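You operate a simulated robot arm through the tools that you are given. There is no shell and no other tool.

Carry out the task below with a simulated robot arm. There is one attempt and no reset: what you move stays moved.

TASK
Put things in order on the top of the left wall bench. At the end: the cream shim (marked "14 mm") stands where the purple shim (marked "10 mm") stood; the white lot cup stands on top of the grey curtain strip; the teal step gauge stands where the white lot cup stood; the clear sealed leek jar with a blue lid stands where the teal step gauge stood; the purple shim stands where the clear sealed leek jar with a blue lid stood; whatever was shut is shut again. Leave all else as you found it, and nothing knocked over.

It is judged by the outcome, as a careful person would: the job done as asked, and still so three seconds after it is handed in. It fails if anything else is knocked over, pushed out of place, dropped, spilled or broken. A push-on lid holds only when it is set on centred and level and pressed home; a screw cap is set on level and turned clockwise until tight.

THE ROBOT
A 6-joint arm with a two-finger gripper, fixed in place. Base frame: the origin is at the foot of the arm, x ahead of it, y to its left, z up; the work surface is at about z = 0. Units: mm, rad, N and s.
With the tool pointing down near the work surface it reaches from about 180 to 480 mm from the base axis. Its first joint turns from -1.152 to 1.152 rad. Payload 1.76 kg.
The tool frame sits at the grasp point between the pads (the TCP): z along the fingers, y along the line on which they close. The tips reach 29 mm beyond it. The gripper opens to 82 mm; its body begins 58 mm behind the TCP.
Orientation is that of the tool frame in the base frame, as a unit quaternion [x, y, z, w]. With the fingers straight down and closing along the base's y, the tool's x points along the base's -x, its y along +y and its z along -z.

THE INTERFACE
- The arm moves only by the tool play_rows. Its argument "moves" is a list of rows, each a list of 7 numbers: the shift along the base's x, y, z in mm, then the turn, a rotation vector about the base's x, y, z in rad, then the finger opening in mm, from 0 to 82. In form: [[tx, ty, tz, wx, wy, wz, fingers], ...]. A call has 1 to 20 rows; each row shifts and turns the commanded pose from where the row before left it. A row lasts 0.2 s, in which the tool goes at most 50 mm and 0.15 rad; a call with a longer step from one row to the next is refused whole, and so is a gripper value outside its range. Where a pose cannot be reached the arm comes as near as it can. A force on the tool above 40 N (or 10 N above the force at the start of the call, whichever is more), or a blocked arm, ends the call early, and 0.2 s more pass. The fingers move at their own pace (about 203.5 mm/s each) and stop on an object; they squeeze with about 21 N. The grip force told is the motor's: it shows also when the fingers shut on nothing. Time passes only in rows, and 0.2 s behind the last, so rows that do not move let the fingers close. It gives the time, the measured TCP pose, the force on the tool (base axes), the opening and the grip force at its end, in the units of the frame above (readings bear some noise), with the torque about the TCP (base axes, N m) and any sound that the robot's microphone picked up.
- Cameras (640 x 400 px; columns grow to the right, rows downward): "scene" is fixed at [51, 326.8, 433.8]; the picture's right is [-0.83, -0.56, 0.00], its down [-0.28, 0.40, -0.87] and it looks along [0.49, -0.72, -0.49] (base axes); focal length 214 px, centre (320, 200). "wrist" rides on the gripper at [79, 4, -89] in the tool frame; the picture's right is [-0.05, 1.00, 0.00], its down [-0.71, -0.04, -0.71] and it looks along [-0.71, -0.04, 0.71] (tool axes); focal length 256 px, centre (320, 200). There is no depth. A picture from a camera that has moved, and an enlarged one, comes with that camera's place and axes in the base frame and with its lens.
- camera(camera): a new picture of that camera. It takes no simulated time.
- close_up(camera, box): a new picture of the part [left, top, right, bottom] of that camera's present view, enlarged. It takes no simulated time.
- sign_off(): hands the job in; it is judged then, once.

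Places have to be worked out from the pictures, the camera data and where the tool is seen. Open the gripper and draw the arm clear of the work before you hand the job in, unless the task says otherwise.

The tools are called after "Request:" by a JSON object that holds its "fn" and its "kwargs". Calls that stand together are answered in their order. play_rows: Moves the arm, as the interface text tells. Its arguments: {"type":"object","properties":{"moves":{"type":"array"}},"required":["moves"]} The other tools are called the same way: camera (camera) takes a picture; close_up (camera, box) takes an enlarged picture of a part of a camera's view; sign_off () hands the job in.

At the start:

```text
t: 0.0
position: [244.3, 11.6, 345.1]
tool_rot: [0.0, 1.0, -0.001, 0.0]
force: [0.5, -0.2, 0.2]
ft_torque: [0.0, -0.02, 0.01]
finger_gap: 82.1
finger_force: 0.1
```

scene: 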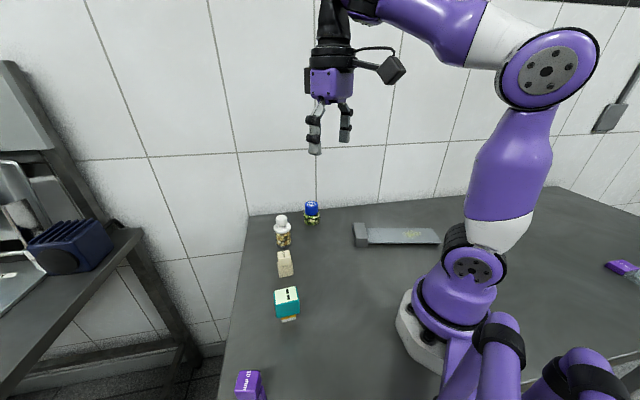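
wrist: 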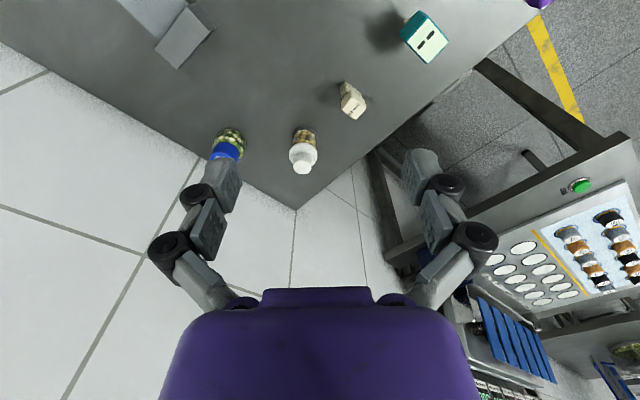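

I begin by looking closer at the objects on the bench in both views before moving anything.

Request:
{"fn": "close_up", "kwargs": {"camera": "scene", "box": [220, 180, 460, 330]}}

Request:
{"fn": "close_up", "kwargs": {"camera": "scene", "box": [210, 280, 370, 400]}}

Request:
{"fn": "close_up", "kwargs": {"camera": "wrist", "box": [140, 0, 460, 200]}}

Request:
{"fn": "close_up", "kwargs": {"camera": "scene", "box": [560, 220, 640, 300]}}

```text
2.67 times, centred on (340, 255) of scene
camera zoom: at [51.0, 326.8, 433.8], right [-0.83, -0.56, 0.0], down [-0.28, 0.4, -0.87], along [0.49, -0.72, -0.49], focal length 572 px, centre (267, 53)
```

zoom: 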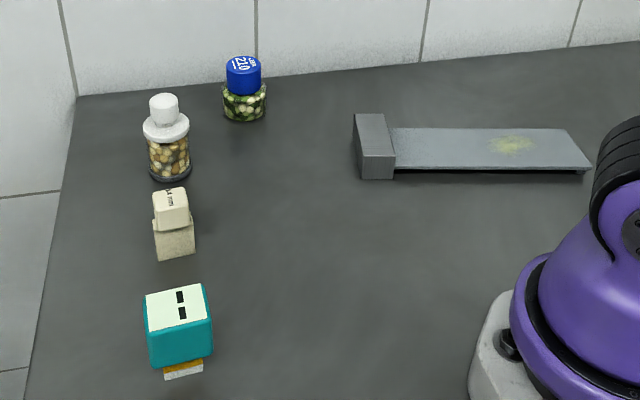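

```text
3.33 times, centred on (290, 340) of scene
camera zoom: at [51.0, 326.8, 433.8], right [-0.83, -0.56, 0.0], down [-0.28, 0.4, -0.87], along [0.49, -0.72, -0.49], focal length 715 px, centre (420, -267)
```

zoom: 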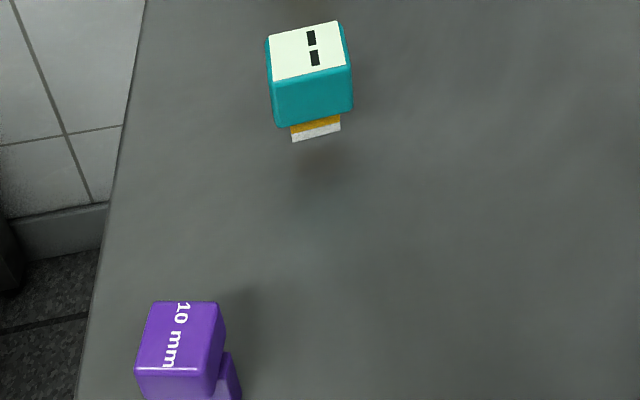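

```text
2.00 times, centred on (300, 100) of wrist
camera zoom: at [162.9, 15.6, 433.6], right [0.05, 1.0, 0.0], down [0.71, -0.04, 0.71], along [0.71, -0.04, -0.71], focal length 512 px, centre (360, 400)
```

zoom: 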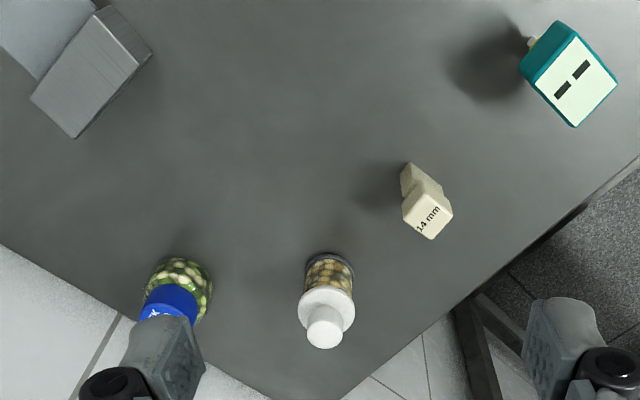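

```text
5.00 times, centred on (600, 260) of scene
camera zoom: at [51.0, 326.8, 433.8], right [-0.83, -0.56, 0.0], down [-0.28, 0.4, -0.87], along [0.49, -0.72, -0.49], focal length 1072 px, centre (-1080, -100)
```

zoom: 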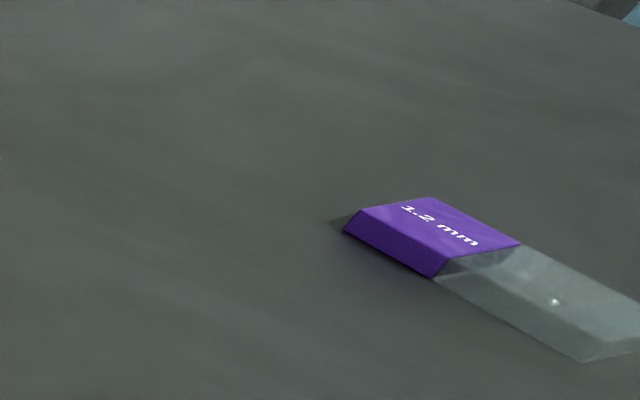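

The objects look about 50 mm tall, with the cream shim near (345,50), the cup near (420,-24), the jar near (418,-163), the gauge near (252,144) and the purple shim near (204,261). I look closer at the strip, cup and jar.

Request:
{"fn": "close_up", "kwargs": {"camera": "scene", "box": [340, 205, 452, 275]}}

Request:
{"fn": "close_up", "kwargs": {"camera": "scene", "box": [256, 190, 336, 240]}}

Request:
{"fn": "close_up", "kwargs": {"camera": "scene", "box": [250, 240, 330, 290]}}

Request:
{"fn": "close_up", "kwargs": {"camera": "wrist", "box": [100, 0, 260, 100]}}

Request:
{"fn": "close_up", "kwargs": {"camera": "scene", "box": [210, 350, 290, 400]}}

```text
5.71 times, centred on (396, 240) of scene
camera zoom: at [51.0, 326.8, 433.8], right [-0.83, -0.56, 0.0], down [-0.28, 0.4, -0.87], along [0.49, -0.72, -0.49], focal length 1226 px, centre (-114, -29)
```

zoom: 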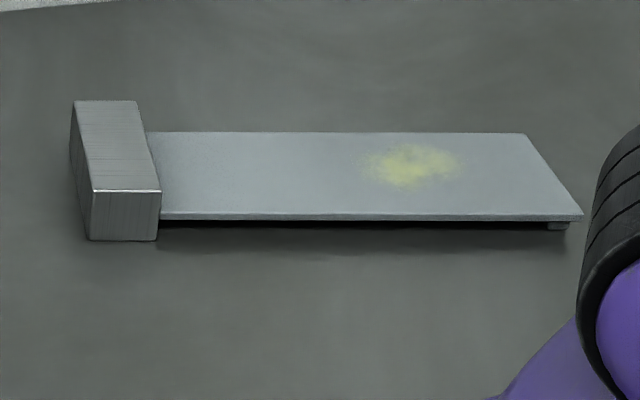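

```text
8.00 times, centred on (296, 215) of scene
camera zoom: at [51.0, 326.8, 433.8], right [-0.83, -0.56, 0.0], down [-0.28, 0.4, -0.87], along [0.49, -0.72, -0.49], focal length 1716 px, centre (512, 80)
```

zoom: 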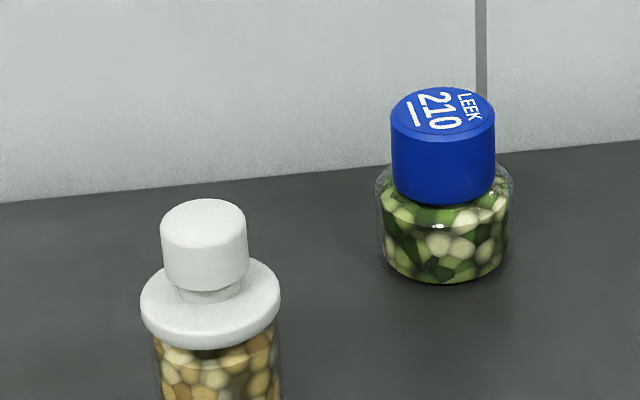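

```text
8.00 times, centred on (290, 265) of scene
camera zoom: at [51.0, 326.8, 433.8], right [-0.83, -0.56, 0.0], down [-0.28, 0.4, -0.87], along [0.49, -0.72, -0.49], focal length 1716 px, centre (560, -320)
```

zoom: 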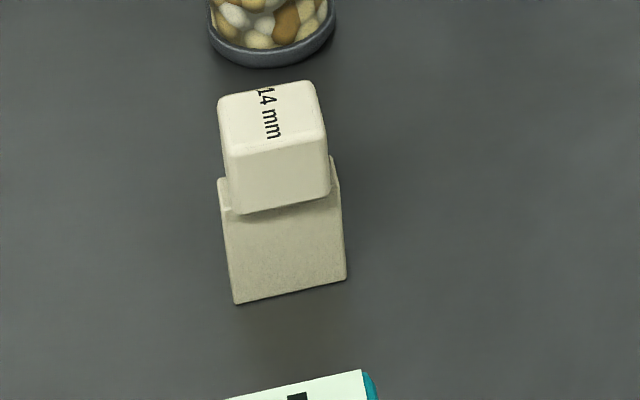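

```text
4.00 times, centred on (180, 50) of wrist
camera zoom: at [162.9, 15.6, 433.6], right [0.05, 1.0, 0.0], down [0.71, -0.04, 0.71], along [0.71, -0.04, -0.71], focal length 1024 px, centre (880, 800)
```

zoom: 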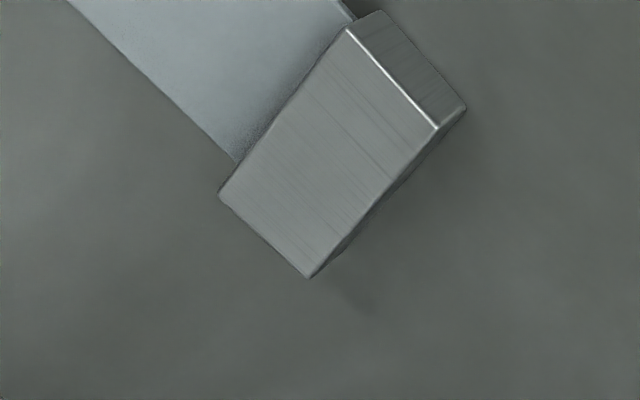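

```text
8.00 times, centred on (250, 375) of scene
camera zoom: at [51.0, 326.8, 433.8], right [-0.83, -0.56, 0.0], down [-0.28, 0.4, -0.87], along [0.49, -0.72, -0.49], focal length 1716 px, centre (880, -1200)
```

zoom: 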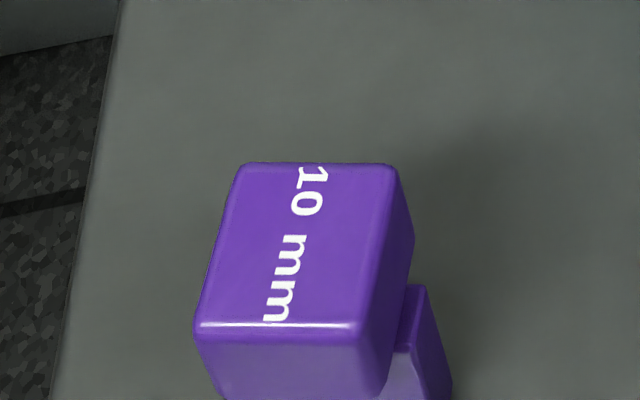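

The cup and jar stand taller than the shims (cup about 100 mm, jar about 76 mm by projection). I bring the arm forward and lower, still above everything, to view cup and jar from a second angle.

Request:
{"fn": "play_rows", "kwargs": {"moves": [[14, -5, -28, 0, 0, 0, 82], [14, -5, -28, 0, 0, 0, 82], [14, -5, -28, 0, 0, 0, 82], [14, -5, -28, 0, 0, 0, 82], [14, -5, -28, 0, 0, 0, 82], [14, -5, -28, 0, 0, 0, 82], [0, 0, 0, 0, 0, 0, 82]]}}

Request:
{"fn": "camera", "kwargs": {"camera": "wrist"}}

Request:
{"fn": "camera", "kwargs": {"camera": "scene"}}

```text
t: 1.6
position: [324.3, -15.7, 179.6]
tool_rot: [0.0, 1.0, -0.001, 0.002]
force: [0.8, -0.9, 0.8]
ft_torque: [0.02, 0.01, -0.02]
finger_gap: 82.0
finger_force: 0.0
```

```text
taken
camera wrist: at [244.2, -11.7, 268.6], right [0.05, 1.0, 0.0], down [0.71, -0.04, 0.71], along [0.71, -0.04, -0.71], focal length 256 px, centre (320, 200)
```

wrist: 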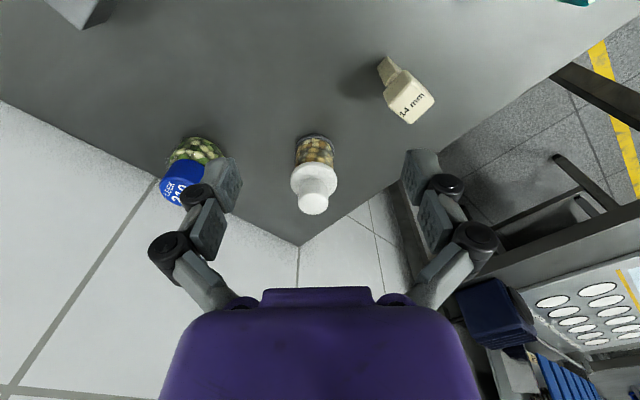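

```text
taken
```

scene: 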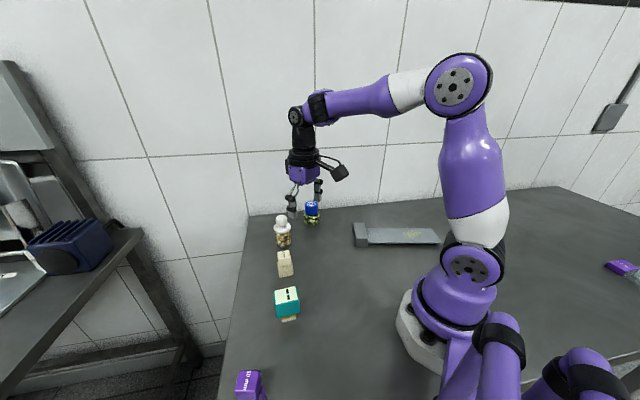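

Request:
{"fn": "close_up", "kwargs": {"camera": "wrist", "box": [260, 110, 372, 230]}}

Request:
{"fn": "close_up", "kwargs": {"camera": "wrist", "box": [140, 120, 252, 230]}}

Request:
{"fn": "close_up", "kwargs": {"camera": "wrist", "box": [350, 40, 462, 140]}}

```text
3.33 times, centred on (316, 170) of wrist
camera zoom: at [244.2, -11.7, 268.6], right [0.05, 1.0, 0.0], down [0.71, -0.04, 0.71], along [0.71, -0.04, -0.71], focal length 853 px, centre (333, 300)
```

zoom: 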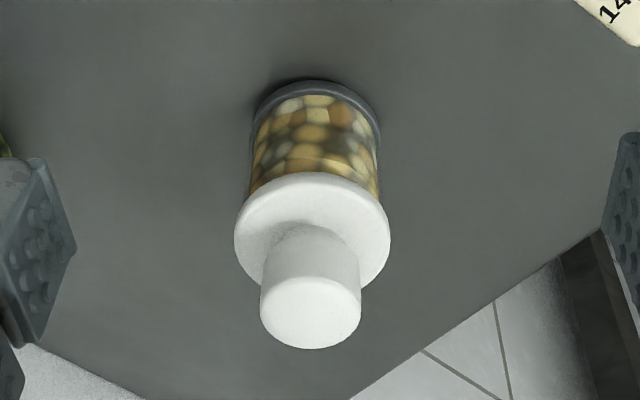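

```text
3.64 times, centred on (196, 175) of wrist
camera zoom: at [244.2, -11.7, 268.6], right [0.05, 1.0, 0.0], down [0.71, -0.04, 0.71], along [0.71, -0.04, -0.71], focal length 931 px, centre (771, 291)
```

zoom: 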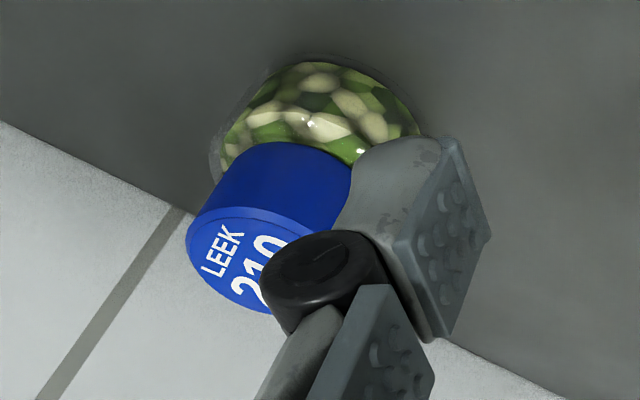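

```text
4.00 times, centred on (406, 90) of wrist
camera zoom: at [244.2, -11.7, 268.6], right [0.05, 1.0, 0.0], down [0.71, -0.04, 0.71], along [0.71, -0.04, -0.71], focal length 1024 px, centre (-24, 640)
```

zoom: 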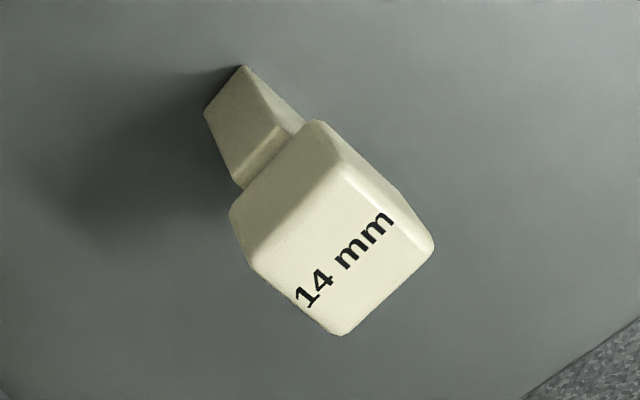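

The cup shows a 44 mm glass body with a wider flange lid at about z 57–67 and a knob up to about 97, so gripping the glass straight down is obstructed; a tilted grip will be needed. First I look at the strip, turning the arm toward it at safe height.

Request:
{"fn": "play_rows", "kwargs": {"moves": [[-30, -27, 0, 0, 0, -0.142, 82], [-30, -27, 0, 0, 0, -0.142, 82], [-30, -27, 0, 0, 0, -0.142, 82], [-30, -27, 0, 0, 0, -0.142, 82], [-30, -27, 0, 0, 0, -0.142, 82], [-32, -30, 0, 0, 0, -0.142, 82], [0, 0, 0, 0, 0, 0, 82]]}}

Request:
{"fn": "camera", "kwargs": {"camera": "wrist"}}

Request:
{"fn": "close_up", "kwargs": {"camera": "scene", "box": [240, 180, 400, 280]}}

```text
t: 3.2
position: [142.1, -183.5, 174.2]
tool_rot: [0.414, 0.91, -0.001, 0.0]
force: [0.3, 0.3, 0.0]
ft_torque: [-0.05, 0.02, -0.01]
finger_gap: 82.0
finger_force: 0.0
```

```text
taken
camera wrist: at [93.8, -120.5, 264.8], right [0.79, 0.62, 0.0], down [0.44, -0.56, 0.71], along [0.43, -0.56, -0.71], focal length 256 px, centre (320, 200)
```

wrist: 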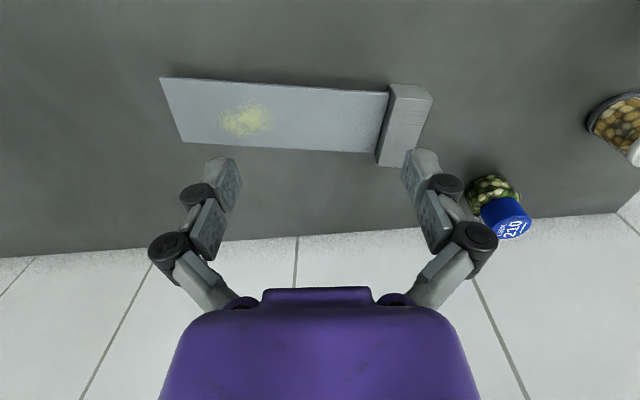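

```text
4.00 times, centred on (320, 230) of scene
camera zoom: at [50.9, 326.8, 433.8], right [-0.83, -0.56, 0.0], down [-0.28, 0.4, -0.87], along [0.49, -0.72, -0.49], focal length 858 px, centre (320, 80)
```

zoom: 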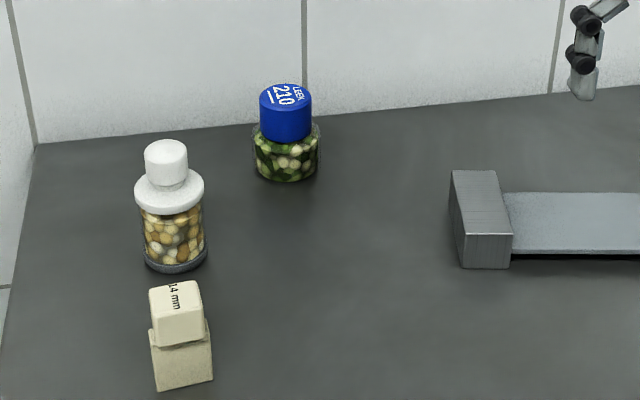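

The strip is in plain view now: a thin raised plate with a block at its near end and a yellow patch toward the far end. I take close-ups for its geometry.

Request:
{"fn": "close_up", "kwargs": {"camera": "wrist", "box": [150, 60, 450, 180]}}

Request:
{"fn": "close_up", "kwargs": {"camera": "wrist", "box": [360, 70, 540, 250]}}

```text
2.13 times, centred on (300, 120) of wrist
camera zoom: at [93.8, -120.5, 264.8], right [0.79, 0.62, 0.0], down [0.44, -0.56, 0.71], along [0.43, -0.56, -0.71], focal length 546 px, centre (363, 371)
```

zoom: 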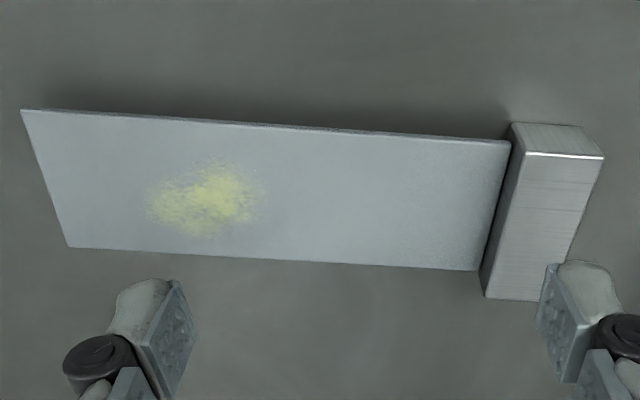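

```text
2.22 times, centred on (450, 160) of wrist
camera zoom: at [93.8, -120.5, 264.8], right [0.79, 0.62, 0.0], down [0.44, -0.56, 0.71], along [0.43, -0.56, -0.71], focal length 569 px, centre (31, 289)
```

zoom: 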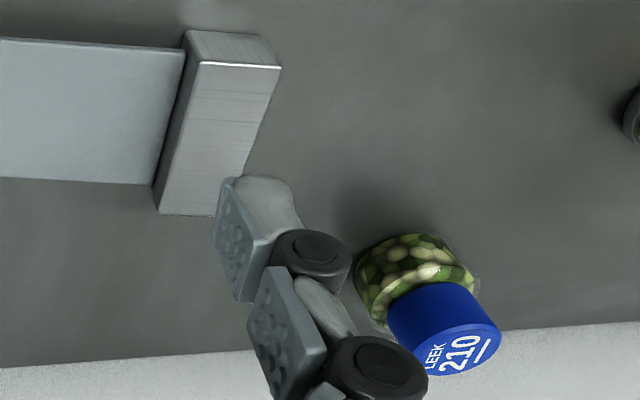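

The plate's top lies around z≈10 with its block end near (230,-192), and the cup should stand around (178,-227), clear of both block and yellow patch. I now test in free air above the strip whether the arm can hold a 45° forward tilt there.

Request:
{"fn": "play_rows", "kwargs": {"moves": [[6, -7.2, -5, -0.0986, -0.0862, 0, 70], [6, -7.2, -5, -0.0986, -0.0862, 0, 70], [6, -7.2, -5, -0.0986, -0.0862, 0, 70], [6, -7.2, -5, -0.0986, -0.0862, 0, 70], [6, -7.2, -5, -0.0986, -0.0862, 0, 70], [6, -7.2, -5, -0.0986, -0.0862, 0, 70], [0, 0, 0, 0, 0, 0, 70]]}}

Request:
{"fn": "camera", "kwargs": {"camera": "scene"}}

Request:
{"fn": "camera", "kwargs": {"camera": "wrist"}}

```text
t: 4.8
position: [188.4, -239.0, 152.2]
tool_rot: [0.382, 0.841, -0.158, 0.348]
force: [-0.4, 0.3, 0.3]
ft_torque: [-0.03, 0.0, -0.02]
finger_gap: 70.2
finger_force: 0.0
out of reach, approached as far as the arm can: row 6
```

```text
taken
```

scene: 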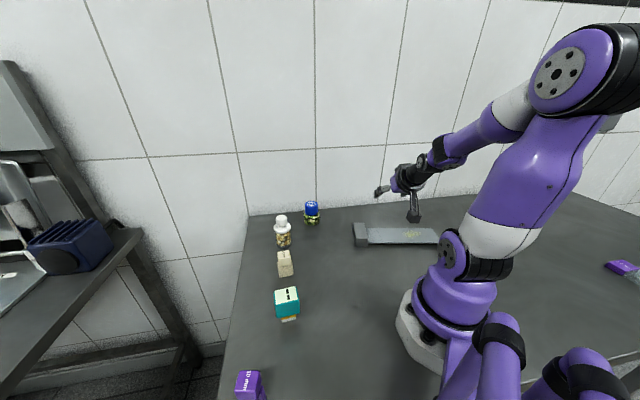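

```text
taken
camera wrist: at [113.1, -146.1, 159.1], right [0.78, 0.63, 0.04], down [-0.03, -0.02, 1.0], along [0.63, -0.78, 0.0], focal length 256 px, centre (320, 200)
```

wrist: 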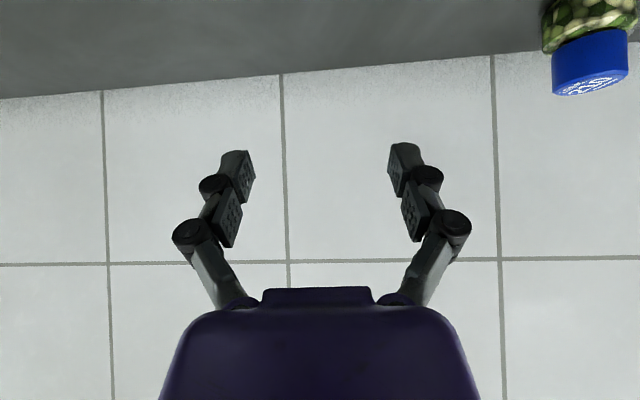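

The 45° radial tilt is out of reach this close to the base, so I undo it. I'll instead try a tilt sideways (tangentially), coming in from the block side.

Request:
{"fn": "play_rows", "kwargs": {"moves": [[0, 0, 8, 0.0986, 0.0862, 0, 70], [0, 0, 8, 0.0986, 0.0862, 0, 70], [0, 0, 8, 0.0986, 0.0862, 0, 70], [0, 0, 8, 0.0986, 0.0862, 0, 70], [0, 0, 8, 0.0986, 0.0862, 0, 70], [0, 0, 8, 0.0986, 0.0862, 0, 70], [0, 0, 0, 0, 0, 0, 70]]}}

```text
t: 6.4
position: [189.4, -238.4, 201.3]
tool_rot: [0.414, 0.91, -0.001, 0.0]
force: [0.4, 0.4, -1.1]
ft_torque: [-0.01, -0.03, 0.02]
finger_gap: 70.3
finger_force: 0.1
```

Back upright at (189,-238,201). I rotate the tool yaw by +1.445 rad so the camera ends above, then tilt 45° along the strip's length, all in free air, to test reachability.

Request:
{"fn": "play_rows", "kwargs": {"moves": [[-1, 1.1, 0, 0, 0, 0.1445, 70], [-1, 1.1, 0, 0, 0, 0.1445, 70], [-1, 1.1, 0, 0, 0, 0.1445, 70], [-1, 1.1, 0, 0, 0, 0.1445, 70], [-1, 1.1, 0, 0, 0, 0.1445, 70], [-1, 1.1, 0, 0, 0, 0.1445, 70], [-1, 1.1, 0, 0, 0, 0.1445, 70], [-1, 1.1, 0, 0, 0, 0.1445, 70], [-1, 1.1, 0, 0, 0, 0.1445, 70], [-1, 1.1, 0, 0, 0, 0.1445, 70], [0, 0, -5, -0.0731, 0.1087, 0, 70], [0, 0, -5, -0.0731, 0.1087, 0, 70], [0, 0, -5, -0.0731, 0.1087, 0, 70], [0, 0, -5, -0.0731, 0.1087, 0, 70], [0, 0, -5, -0.0731, 0.1087, 0, 70], [0, 0, -5, -0.0731, 0.1087, 0, 70], [0, 0, 0, 0, 0, 0, 70]]}}

Request:
{"fn": "camera", "kwargs": {"camera": "scene"}}

Request:
{"fn": "camera", "kwargs": {"camera": "wrist"}}

```text
t: 10.0
position: [170.1, -226.6, 160.3]
tool_rot: [-0.27, 0.884, -0.113, -0.366]
force: [-0.2, 1.0, 0.2]
ft_torque: [-0.02, 0.01, 0.02]
finger_gap: 69.9
finger_force: 0.1
out of reach, approached as far as the arm can: row 16
```

```text
taken
```

scene: 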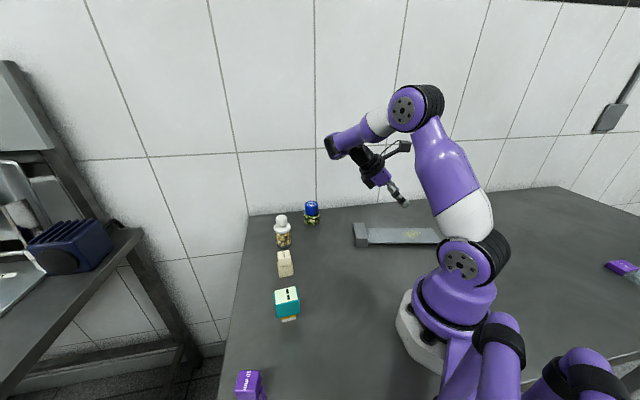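

```text
taken
camera wrist: at [173.4, -220.1, 279.0], right [-0.53, 0.85, -0.04], down [0.85, 0.53, 0.0], along [0.02, -0.03, -1.0], focal length 256 px, centre (320, 200)
```

wrist: 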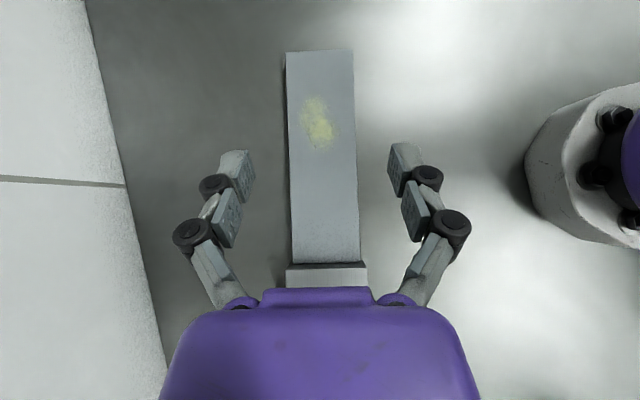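

The view is straight down with the fingers straddling the strip and only the last tilt row was marginal in position. I test going lower here (still well above the plate) and shift toward (178,-227).

Request:
{"fn": "play_rows", "kwargs": {"moves": [[2, 0, -15, 0, 0, 0, 70], [2, 0, -15, 0, 0, 0, 70], [2, 0, -15, 0, 0, 0, 70], [2, 0, -15, 0, 0, 0, 70], [0, 0, -15, 0, 0, 0, 70], [0, 0, -10, 0, 0, 0, 70], [0, 0, 0, 0, 0, 0, 70]]}}

Request:
{"fn": "camera", "kwargs": {"camera": "scene"}}

Request:
{"fn": "camera", "kwargs": {"camera": "wrist"}}

```text
t: 11.6
position: [177.2, -226.8, 74.4]
tool_rot: [-0.27, 0.884, -0.112, -0.366]
force: [0.1, -0.5, -0.5]
ft_torque: [-0.01, 0.02, -0.01]
finger_gap: 70.1
finger_force: 0.0
```

```text
taken
```

scene: 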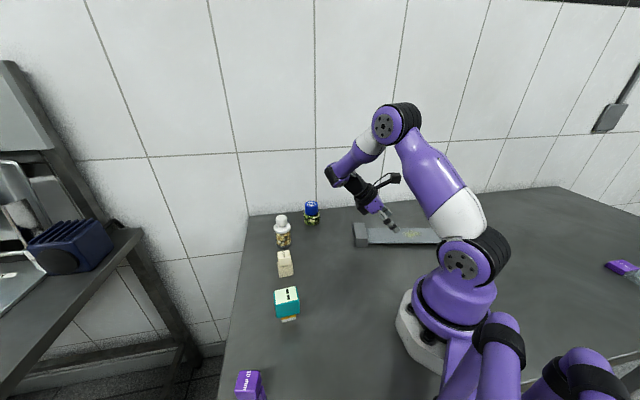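

```text
taken
camera wrist: at [181.1, -219.3, 193.8], right [-0.53, 0.85, -0.04], down [0.85, 0.53, 0.0], along [0.02, -0.03, -1.0], focal length 256 px, centre (320, 200)
```

wrist: 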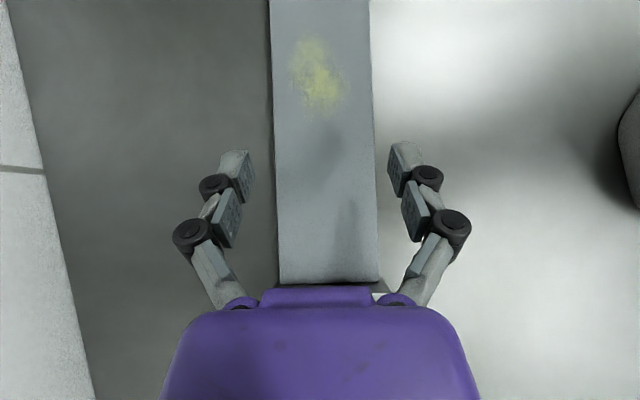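

The low tilted pose over the strip is reachable, and the view confirms (177,-227) lies on the plate's centreline, about 67 mm from the block and 54 mm from the yellow patch. Now I swing over, keeping this tilt, to a point above and beside the cup.

Request:
{"fn": "play_rows", "kwargs": {"moves": [[0, 0, 18, 0, 0, 0, 82], [0, 0, 18, 0, 0, 0, 82], [20.3, 24.7, 4, 0, 0, 0.0845, 82], [20.3, 24.7, 4, 0, 0, 0.0845, 82], [20.3, 24.7, 4, 0, 0, 0.0845, 82], [20.3, 24.7, 4, 0, 0, 0.0845, 82], [20.3, 24.7, 4, 0, 0, 0.0845, 82], [20.3, 24.7, 4, 0, 0, 0.0845, 82], [20.3, 24.7, 4, 0, 0, 0.0845, 82], [20.3, 24.7, 4, 0, 0, 0.0845, 82], [20.3, 24.7, 4, 0, 0, 0.0845, 82], [20.3, 24.7, 4, 0, 0, 0.0845, 82], [0, 0, 0, 0, 0, 0, 82]]}}

Request:
{"fn": "camera", "kwargs": {"camera": "scene"}}

Request:
{"fn": "camera", "kwargs": {"camera": "wrist"}}

```text
t: 14.4
position: [335.1, -9.2, 109.6]
tool_rot: [-0.609, 0.695, -0.252, -0.287]
force: [0.0, -0.8, -0.2]
ft_torque: [0.0, -0.06, -0.01]
finger_gap: 82.2
finger_force: 0.0
out of reach, approached as far as the arm can: row 8, 9, 10, 11, 12
```

```text
taken
```

scene: 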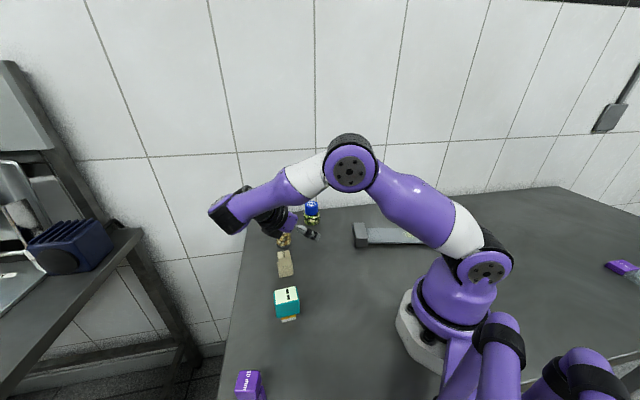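

```text
taken
camera wrist: at [331.3, -0.7, 228.7], right [-0.99, 0.17, -0.04], down [0.17, 0.99, 0.0], along [0.04, 0.0, -1.0], focal length 256 px, centre (320, 200)
```

wrist: 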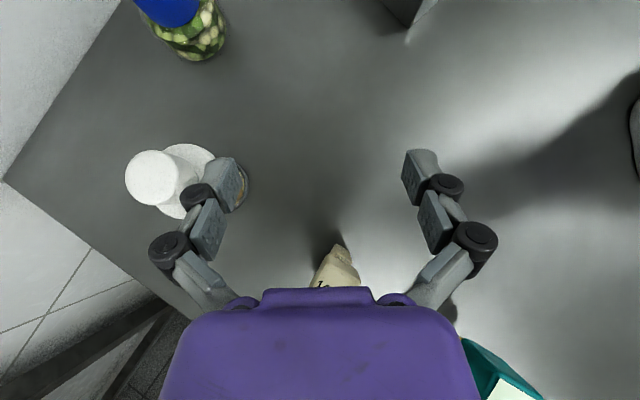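

The higher/farther tilted pose hit a joint limit, stopping at (335,-9,110); the cup looks untouched. I back off and turn the tilt direction about 24° toward radial, which should ease the wrist.

Request:
{"fn": "play_rows", "kwargs": {"moves": [[-15, 0, 0, 0, 0, 0, 82], [-15, 0, 0, 0, 0, 0, 82], [0, 0, 0, 0, 0, 0.138, 82], [0, 0, 0, 0, 0, 0.138, 82], [0, 0, 0, 0, 0, 0.138, 82], [10, 5, 10, 0, 0, 0, 82], [10, 5, 10, 0, 0, 0, 82], [10, 5, 10, 0, 0, 0, 82], [10, 5, 10, 0, 0, 0, 82], [0, 0, 0, 0, 0, 0, 82]]}}

Request:
{"fn": "camera", "kwargs": {"camera": "scene"}}

Request:
{"fn": "camera", "kwargs": {"camera": "wrist"}}

```text
t: 16.6
position: [346.6, 10.1, 146.9]
tool_rot: [0.739, -0.555, 0.307, 0.229]
force: [0.5, -0.4, -0.7]
ft_torque: [0.02, -0.02, 0.02]
finger_gap: 82.2
finger_force: 0.0
```

```text
taken
```

scene: 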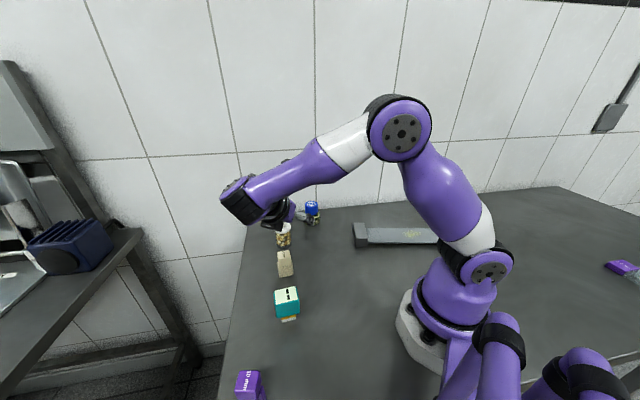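

```text
taken
camera wrist: at [340.2, 16.9, 265.9], right [-0.97, -0.24, -0.04], down [-0.24, 0.97, 0.0], along [0.04, 0.01, -1.0], focal length 256 px, centre (320, 200)
```

wrist: 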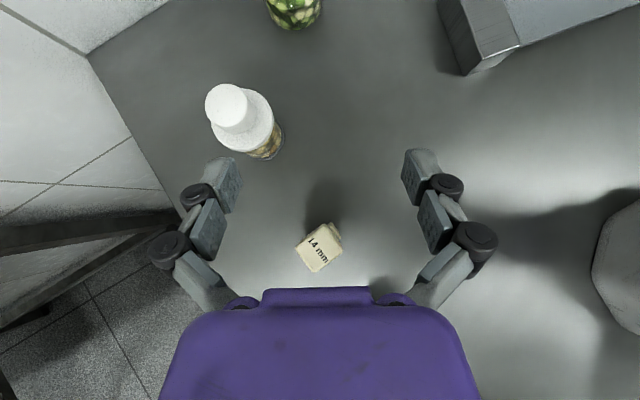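

This orientation is reachable and gives a good top-down view; I take close-ups to locate the cup, cream shim and jar accurately.

Request:
{"fn": "close_up", "kwargs": {"camera": "wrist", "box": [190, 70, 310, 170]}}

Request:
{"fn": "close_up", "kwargs": {"camera": "wrist", "box": [280, 190, 376, 280]}}

Request:
{"fn": "close_up", "kwargs": {"camera": "scene", "box": [220, 190, 380, 300]}}

```text
4.00 times, centred on (250, 120) of wrist
camera zoom: at [340.2, 16.9, 265.9], right [-0.97, -0.24, -0.04], down [-0.24, 0.97, 0.0], along [0.04, 0.01, -1.0], focal length 1024 px, centre (600, 520)
```

zoom: 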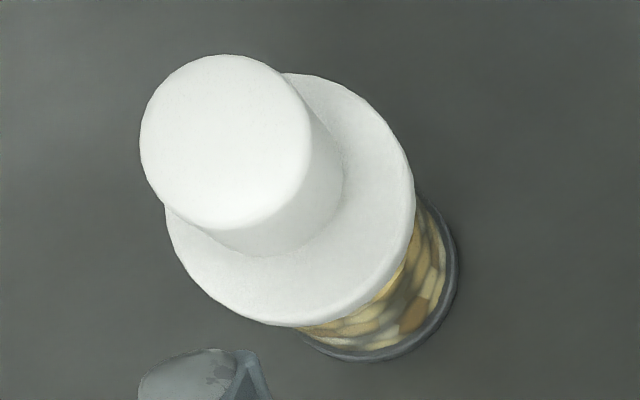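

```text
4.44 times, centred on (328, 235) of wrist
camera zoom: at [340.2, 16.9, 265.9], right [-0.97, -0.24, -0.04], down [-0.24, 0.97, 0.0], along [0.04, 0.01, -1.0], focal length 1138 px, centre (284, 44)
```

zoom: 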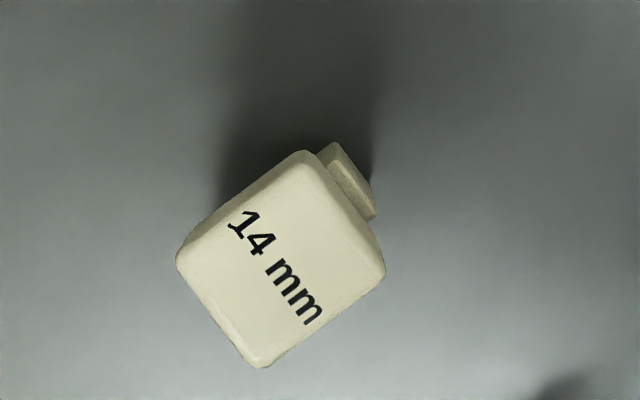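

```text
3.64 times, centred on (300, 245) of scene
camera zoom: at [51.0, 326.8, 433.8], right [-0.83, -0.56, 0.0], down [-0.28, 0.4, -0.87], along [0.49, -0.72, -0.49], focal length 780 px, centre (393, 36)
```

zoom: 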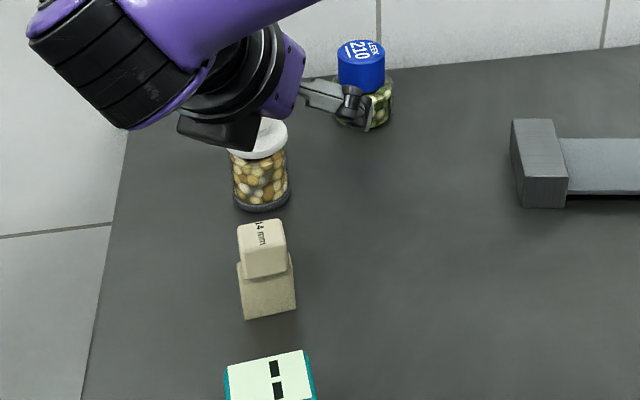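

Cup axis measured at about (424,-28) and the tilted tool points along (0.20,-0.68,-0.71). I move to a pre-grasp point about 95 mm back along the tool axis from the cup body.

Request:
{"fn": "play_rows", "kwargs": {"moves": [[19.4, 9.1, -11, 0, 0, 0, 82], [19.4, 9.1, -15, 0, 0, 0, 82], [19.3, 9.1, -19.7, 0, 0, 0, 82], [0, 0, 0, 0, 0, 0, 82]]}}

Request:
{"fn": "camera", "kwargs": {"camera": "wrist"}}

Request:
{"fn": "camera", "kwargs": {"camera": "scene"}}

```text
t: 17.6
position: [404.1, 37.1, 100.3]
tool_rot: [0.738, -0.556, 0.306, 0.231]
force: [-0.1, -0.4, 0.1]
ft_torque: [0.0, -0.02, -0.01]
finger_gap: 81.9
finger_force: 0.0
```

```text
taken
camera wrist: at [398.1, 43.4, 219.9], right [-0.97, -0.24, -0.04], down [-0.24, 0.97, 0.0], along [0.04, 0.01, -1.0], focal length 256 px, centre (320, 200)
```

wrist: 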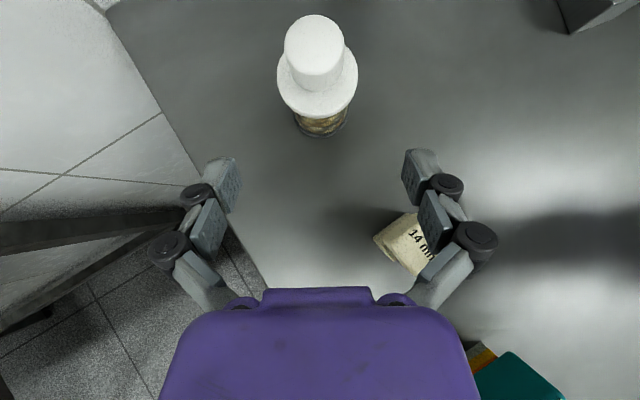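

```text
taken
```

scene: 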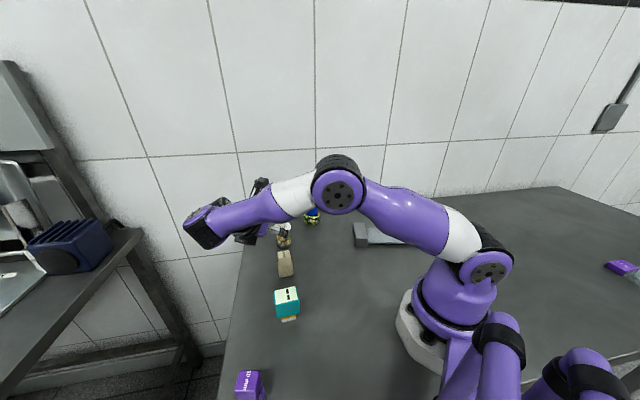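

Pre-grasp reached and the cup's axis checks out at (424,-27). I advance most of the way along the tool axis with the fingers wide open, then look.

Request:
{"fn": "play_rows", "kwargs": {"moves": [[3.92, -12.68, -13.26, 0, 0, 0, 82], [3.92, -12.68, -13.26, 0, 0, 0, 82], [3.92, -12.68, -13.26, 0, 0, 0, 82], [2, -6.3, -6.6, 0, 0, 0, 82], [0, 0, 0, 0, 0, 0, 82]]}}

Request:
{"fn": "camera", "kwargs": {"camera": "wrist"}}

Request:
{"fn": "close_up", "kwargs": {"camera": "scene", "box": [200, 170, 360, 280]}}

```text
t: 18.8
position: [417.5, -7.7, 55.8]
tool_rot: [0.738, -0.555, 0.306, 0.231]
force: [-0.1, 0.2, 0.5]
ft_torque: [-0.01, 0.03, 0.02]
finger_gap: 81.8
finger_force: 0.0
```

```text
taken
camera wrist: at [410.6, -2.0, 174.8], right [-0.97, -0.24, -0.04], down [-0.24, 0.97, 0.0], along [0.04, 0.01, -1.0], focal length 256 px, centre (320, 200)
```

wrist: 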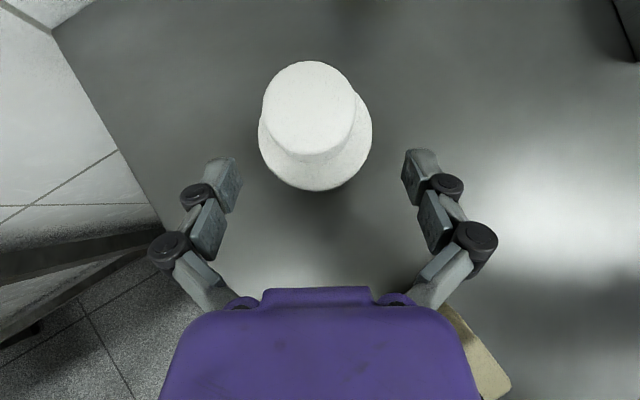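

```text
3.64 times, centred on (280, 225) of scene
camera zoom: at [51.0, 326.8, 433.8], right [-0.83, -0.56, 0.0], down [-0.28, 0.4, -0.87], along [0.49, -0.72, -0.49], focal length 780 px, centre (466, 109)
```

zoom: 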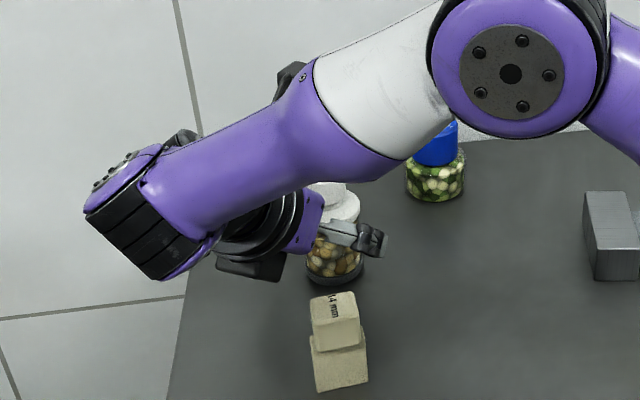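

Cup sits centred between the fingers. I finish the advance to the body height (TCP z≈34), without closing yet.

Request:
{"fn": "play_rows", "kwargs": {"moves": [[3.2, -9.5, -10.9, 0, 0, 0, 82], [3.1, -9.6, -10.9, 0, 0, 0, 82], [0, 0, 0, 0, 0, 0, 82]]}}

Request:
{"fn": "camera", "kwargs": {"camera": "wrist"}}

Request:
{"fn": "close_up", "kwargs": {"camera": "scene", "box": [240, 190, 340, 260]}}

```text
t: 19.6
position: [424.2, -28.0, 33.1]
tool_rot: [0.738, -0.556, 0.306, 0.23]
force: [-0.2, -0.2, 0.0]
ft_torque: [-0.02, 0.0, -0.01]
finger_gap: 82.0
finger_force: 0.0
```

```text
taken
camera wrist: at [416.8, -22.4, 153.1], right [-0.97, -0.24, -0.04], down [-0.24, 0.97, 0.0], along [0.04, 0.01, -1.0], focal length 256 px, centre (320, 200)
```

wrist: 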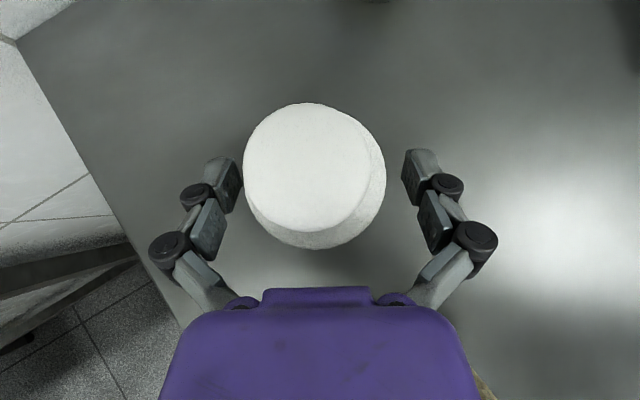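

```text
5.71 times, centred on (290, 225) of scene
camera zoom: at [51.0, 326.8, 433.8], right [-0.83, -0.56, 0.0], down [-0.28, 0.4, -0.87], along [0.49, -0.72, -0.49], focal length 1226 px, centre (491, 57)
```

zoom: 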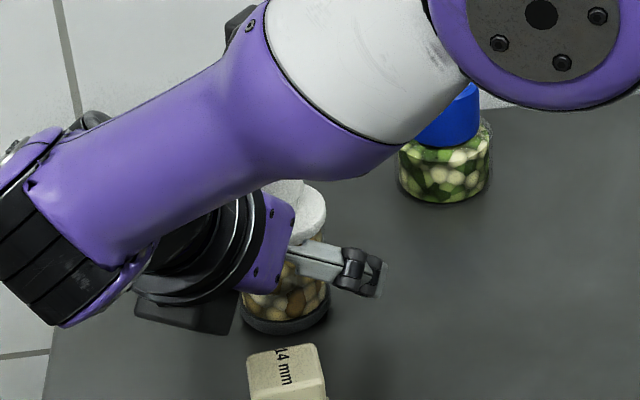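

The TCP is on the cup axis at z≈33 with no contact force. I close the fingers on the glass body.

Request:
{"fn": "play_rows", "kwargs": {"moves": [[0, 0, 0, 0, 0, 0, 55], [0, 0, 0, 0, 0, 0, 47], [0, 0, 0, 0, 0, 0, 36], [0, 0, 0, 0, 0, 0, 30], [0, 0, 0, 0, 0, 0, 30]]}}

Request:
{"fn": "camera", "kwargs": {"camera": "wrist"}}

Request:
{"fn": "close_up", "kwargs": {"camera": "scene", "box": [240, 190, 340, 260]}}

```text
t: 20.8
position: [424.2, -27.5, 34.1]
tool_rot: [0.737, -0.556, 0.306, 0.23]
force: [-0.2, 1.6, 2.6]
ft_torque: [0.05, -0.02, 0.0]
finger_gap: 46.3
finger_force: 20.7
```

```text
taken
camera wrist: at [416.8, -22.2, 153.3], right [-0.97, -0.24, -0.04], down [-0.24, 0.97, 0.0], along [0.04, 0.01, -1.0], focal length 256 px, centre (320, 200)
```

wrist: 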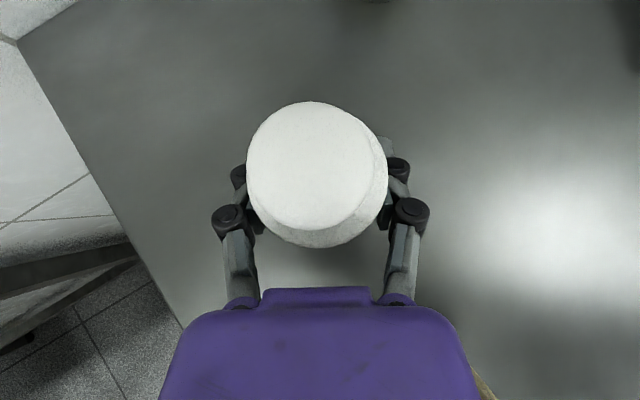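

```text
5.71 times, centred on (290, 225) of scene
camera zoom: at [50.9, 326.8, 433.8], right [-0.83, -0.56, 0.0], down [-0.28, 0.4, -0.87], along [0.49, -0.72, -0.49], focal length 1226 px, centre (491, 57)
```

zoom: 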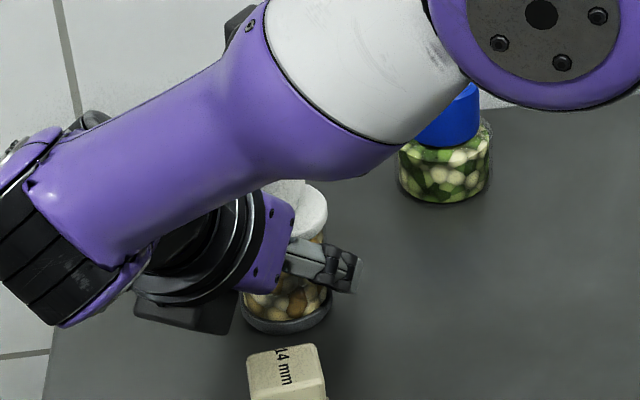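

The grip holds at 46.3 mm with 20.7 N. I lift the cup straight up in small steps and check the load.

Request:
{"fn": "play_rows", "kwargs": {"moves": [[0, 0, 6, 0, 0, 0, 30], [0, 0, 10, 0, 0, 0, 30], [0, 0, 14, 0, 0, 0, 30], [0, 0, 18, 0, 0, 0, 30], [0, 0, 18, 0, 0, 0, 30], [0, 0, 0, 0, 0, 0, 30]]}}

Request:
{"fn": "camera", "kwargs": {"camera": "wrist"}}

Request:
{"fn": "close_up", "kwargs": {"camera": "scene", "box": [220, 150, 380, 280]}}

```text
t: 22.2
position: [424.6, -26.4, 99.4]
tool_rot: [0.739, -0.554, 0.307, 0.229]
force: [-0.6, -0.8, -2.3]
ft_torque: [0.04, 0.01, 0.02]
finger_gap: 46.2
finger_force: 20.9
```

```text
taken
camera wrist: at [418.1, -20.2, 218.8], right [-0.97, -0.24, -0.04], down [-0.24, 0.97, 0.0], along [0.04, 0.01, -1.0], focal length 256 px, centre (320, 200)
```

wrist: 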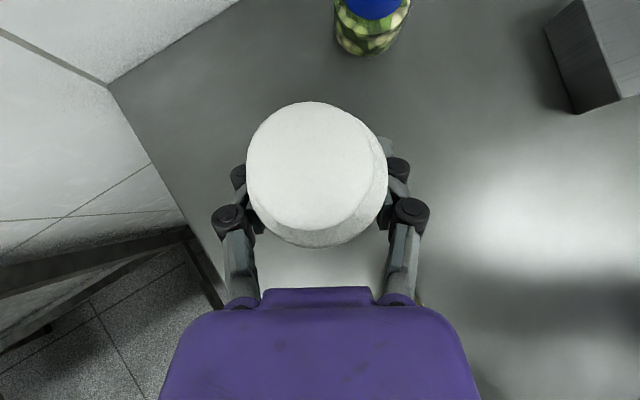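

```text
3.08 times, centred on (300, 215) of scene
camera zoom: at [51.0, 326.8, 433.8], right [-0.83, -0.56, 0.0], down [-0.28, 0.4, -0.87], along [0.49, -0.72, -0.49], focal length 660 px, centre (382, 154)
```

zoom: 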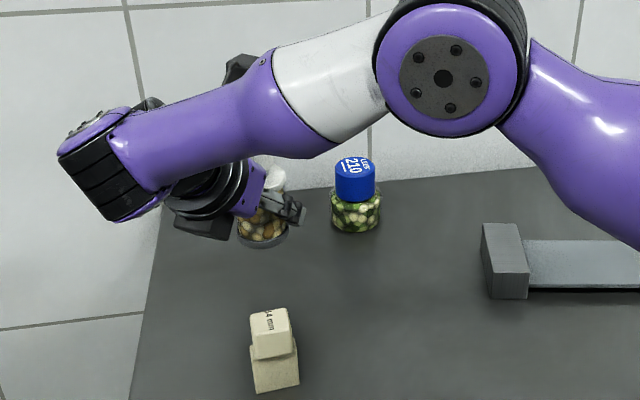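

Cup lifted cleanly (about 2.3 N load, no slip). I carry it at constant tilt over toward the strip, rotating with the arm, with the cup bottom around 65 mm high.

Request:
{"fn": "play_rows", "kwargs": {"moves": [[-8, -6.5, 0, 0, 0, -0.03, 30], [-14, -11.3, 0, 0, 0, -0.05, 30], [-18, -14.5, 0, 0, 0, -0.06, 30], [-18, -14.5, 0, 0, 0, -0.06, 30], [-18, -14.5, 0, 0, 0, -0.06, 30], [-18, -14.5, 0, 0, 0, -0.06, 30], [-18, -14.5, 0, 0, 0, -0.06, 30], [-18, -14.5, 0, 0, 0, -0.06, 30], [-18, -14.5, 0, 0, 0, -0.06, 30], [-18, -14.5, 0, 0, 0, -0.06, 30], [-18, -14.5, 0, 0, 0, -0.06, 30], [-18, -14.5, 0, 0, 0, -0.06, 30], [-18, -14.5, 0, 0, 0, -0.06, 30], [-16, -13, 0, 0, 0, -0.06, 30], [-8, -6.5, 0, 0, 0, -0.04, 30], [0, 0, 0, 0, 0, 0, 30]]}}

Request:
{"fn": "camera", "kwargs": {"camera": "wrist"}}

Request:
{"fn": "camera", "kwargs": {"camera": "scene"}}

```text
t: 25.6
position: [178.5, -223.2, 97.0]
tool_rot: [-0.447, 0.808, -0.186, -0.335]
force: [-0.4, 0.3, -1.2]
ft_torque: [-0.01, -0.03, -0.01]
finger_gap: 46.1
finger_force: 20.5
```

```text
taken
camera wrist: at [178.7, -215.4, 216.7], right [-0.83, 0.56, -0.04], down [0.56, 0.83, 0.0], along [0.03, -0.02, -1.0], focal length 256 px, centre (320, 200)
```

wrist: 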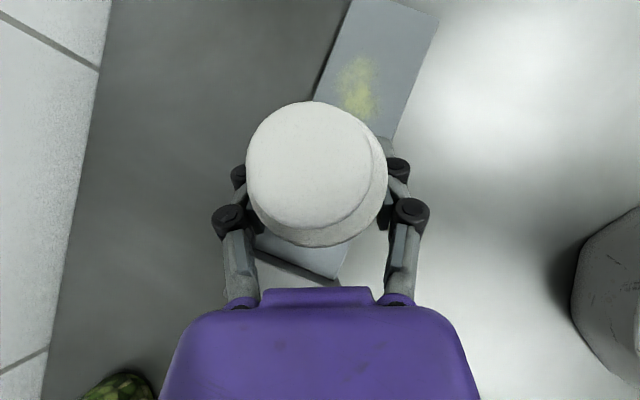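

```text
taken
```

scene: 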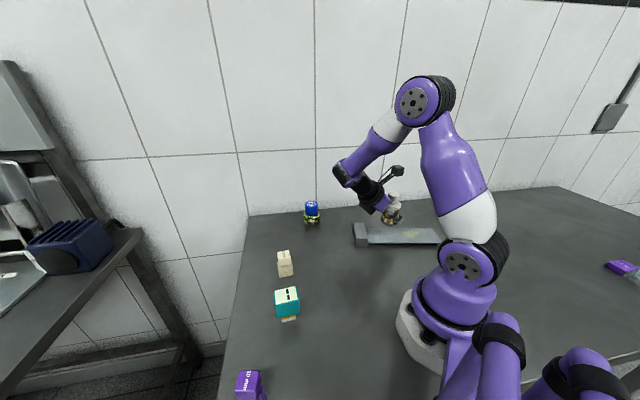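

The cup is above the strip; plate corners recompute to a centreline point of (176,-227). I shift there and descend to just above the plate.

Request:
{"fn": "play_rows", "kwargs": {"moves": [[-1.3, -1.9, 0, 0, 0, 0, 30], [-1.2, -1.9, 0, 0, 0, 0, 30], [0, 0, -12, 0, 0, 0, 30], [0, 0, -12, 0, 0, 0, 30], [0, 0, -10, 0, 0, 0, 30], [0, 0, -6, 0, 0, 0, 30], [0, 0, 0, 0, 0, 0, 30]]}}

Request:
{"fn": "close_up", "kwargs": {"camera": "scene", "box": [330, 180, 450, 260]}}

Request:
{"fn": "camera", "kwargs": {"camera": "wrist"}}

```text
t: 27.2
position: [175.6, -226.6, 58.9]
tool_rot: [-0.448, 0.808, -0.185, -0.333]
force: [-0.5, -0.3, -1.4]
ft_torque: [0.0, -0.03, -0.02]
finger_gap: 45.7
finger_force: 21.0
```

```text
5.00 times, centred on (390, 220) of scene
camera zoom: at [51.0, 326.8, 433.8], right [-0.83, -0.56, 0.0], down [-0.28, 0.4, -0.87], along [0.49, -0.72, -0.49], focal length 1072 px, centre (-30, 100)
```

zoom: 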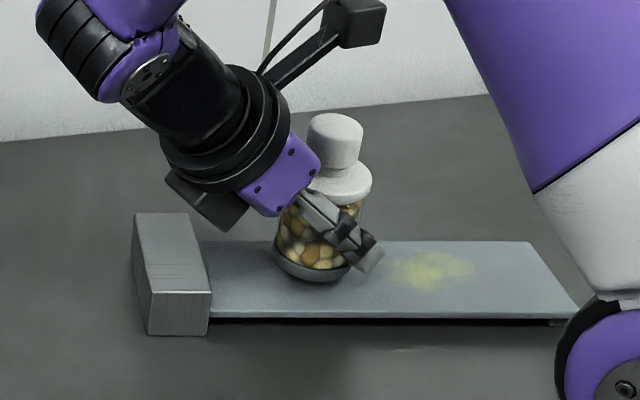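

```text
taken
camera wrist: at [175.8, -219.2, 179.1], right [-0.83, 0.56, -0.04], down [0.56, 0.83, 0.0], along [0.03, -0.02, -1.0], focal length 256 px, centre (320, 200)
```

wrist: 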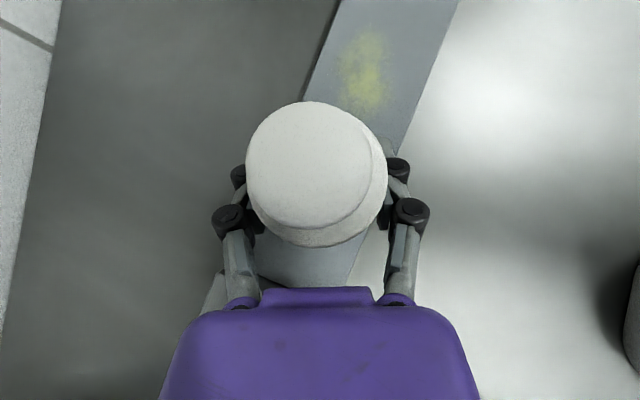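

The cup hangs upright about 15 mm above the plate, clear of the block. I descend slowly in fine steps until contact shows in the force.

Request:
{"fn": "play_rows", "kwargs": {"moves": [[0, 0, -4, 0, 0, 0, 30], [0, 0, -3, 0, 0, 0, 30], [0, 0, -2, 0, 0, 0, 30], [0, 0, 0, 0, 0, 0, 30]]}}

Request:
{"fn": "close_up", "kwargs": {"camera": "scene", "box": [370, 200, 430, 250]}}

```text
t: 28.2
position: [176.0, -226.6, 49.8]
tool_rot: [-0.446, 0.808, -0.186, -0.336]
force: [-2.2, 3.8, 14.3]
ft_torque: [0.1, -0.12, 0.05]
finger_gap: 46.1
finger_force: 20.9
```

```text
8.00 times, centred on (400, 225) of scene
camera zoom: at [50.9, 326.9, 433.8], right [-0.83, -0.56, 0.0], down [-0.28, 0.4, -0.87], along [0.49, -0.72, -0.49], focal length 1716 px, centre (-320, 0)
```

zoom: 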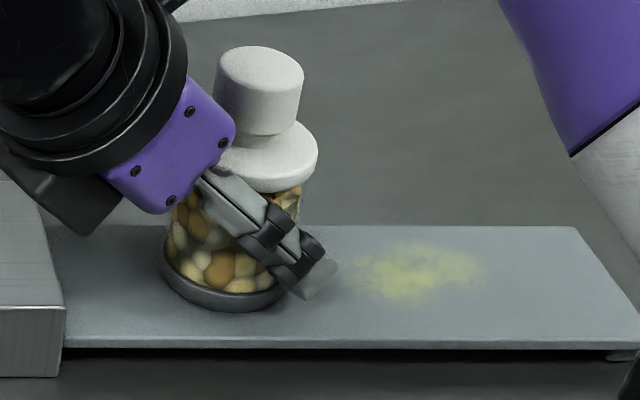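

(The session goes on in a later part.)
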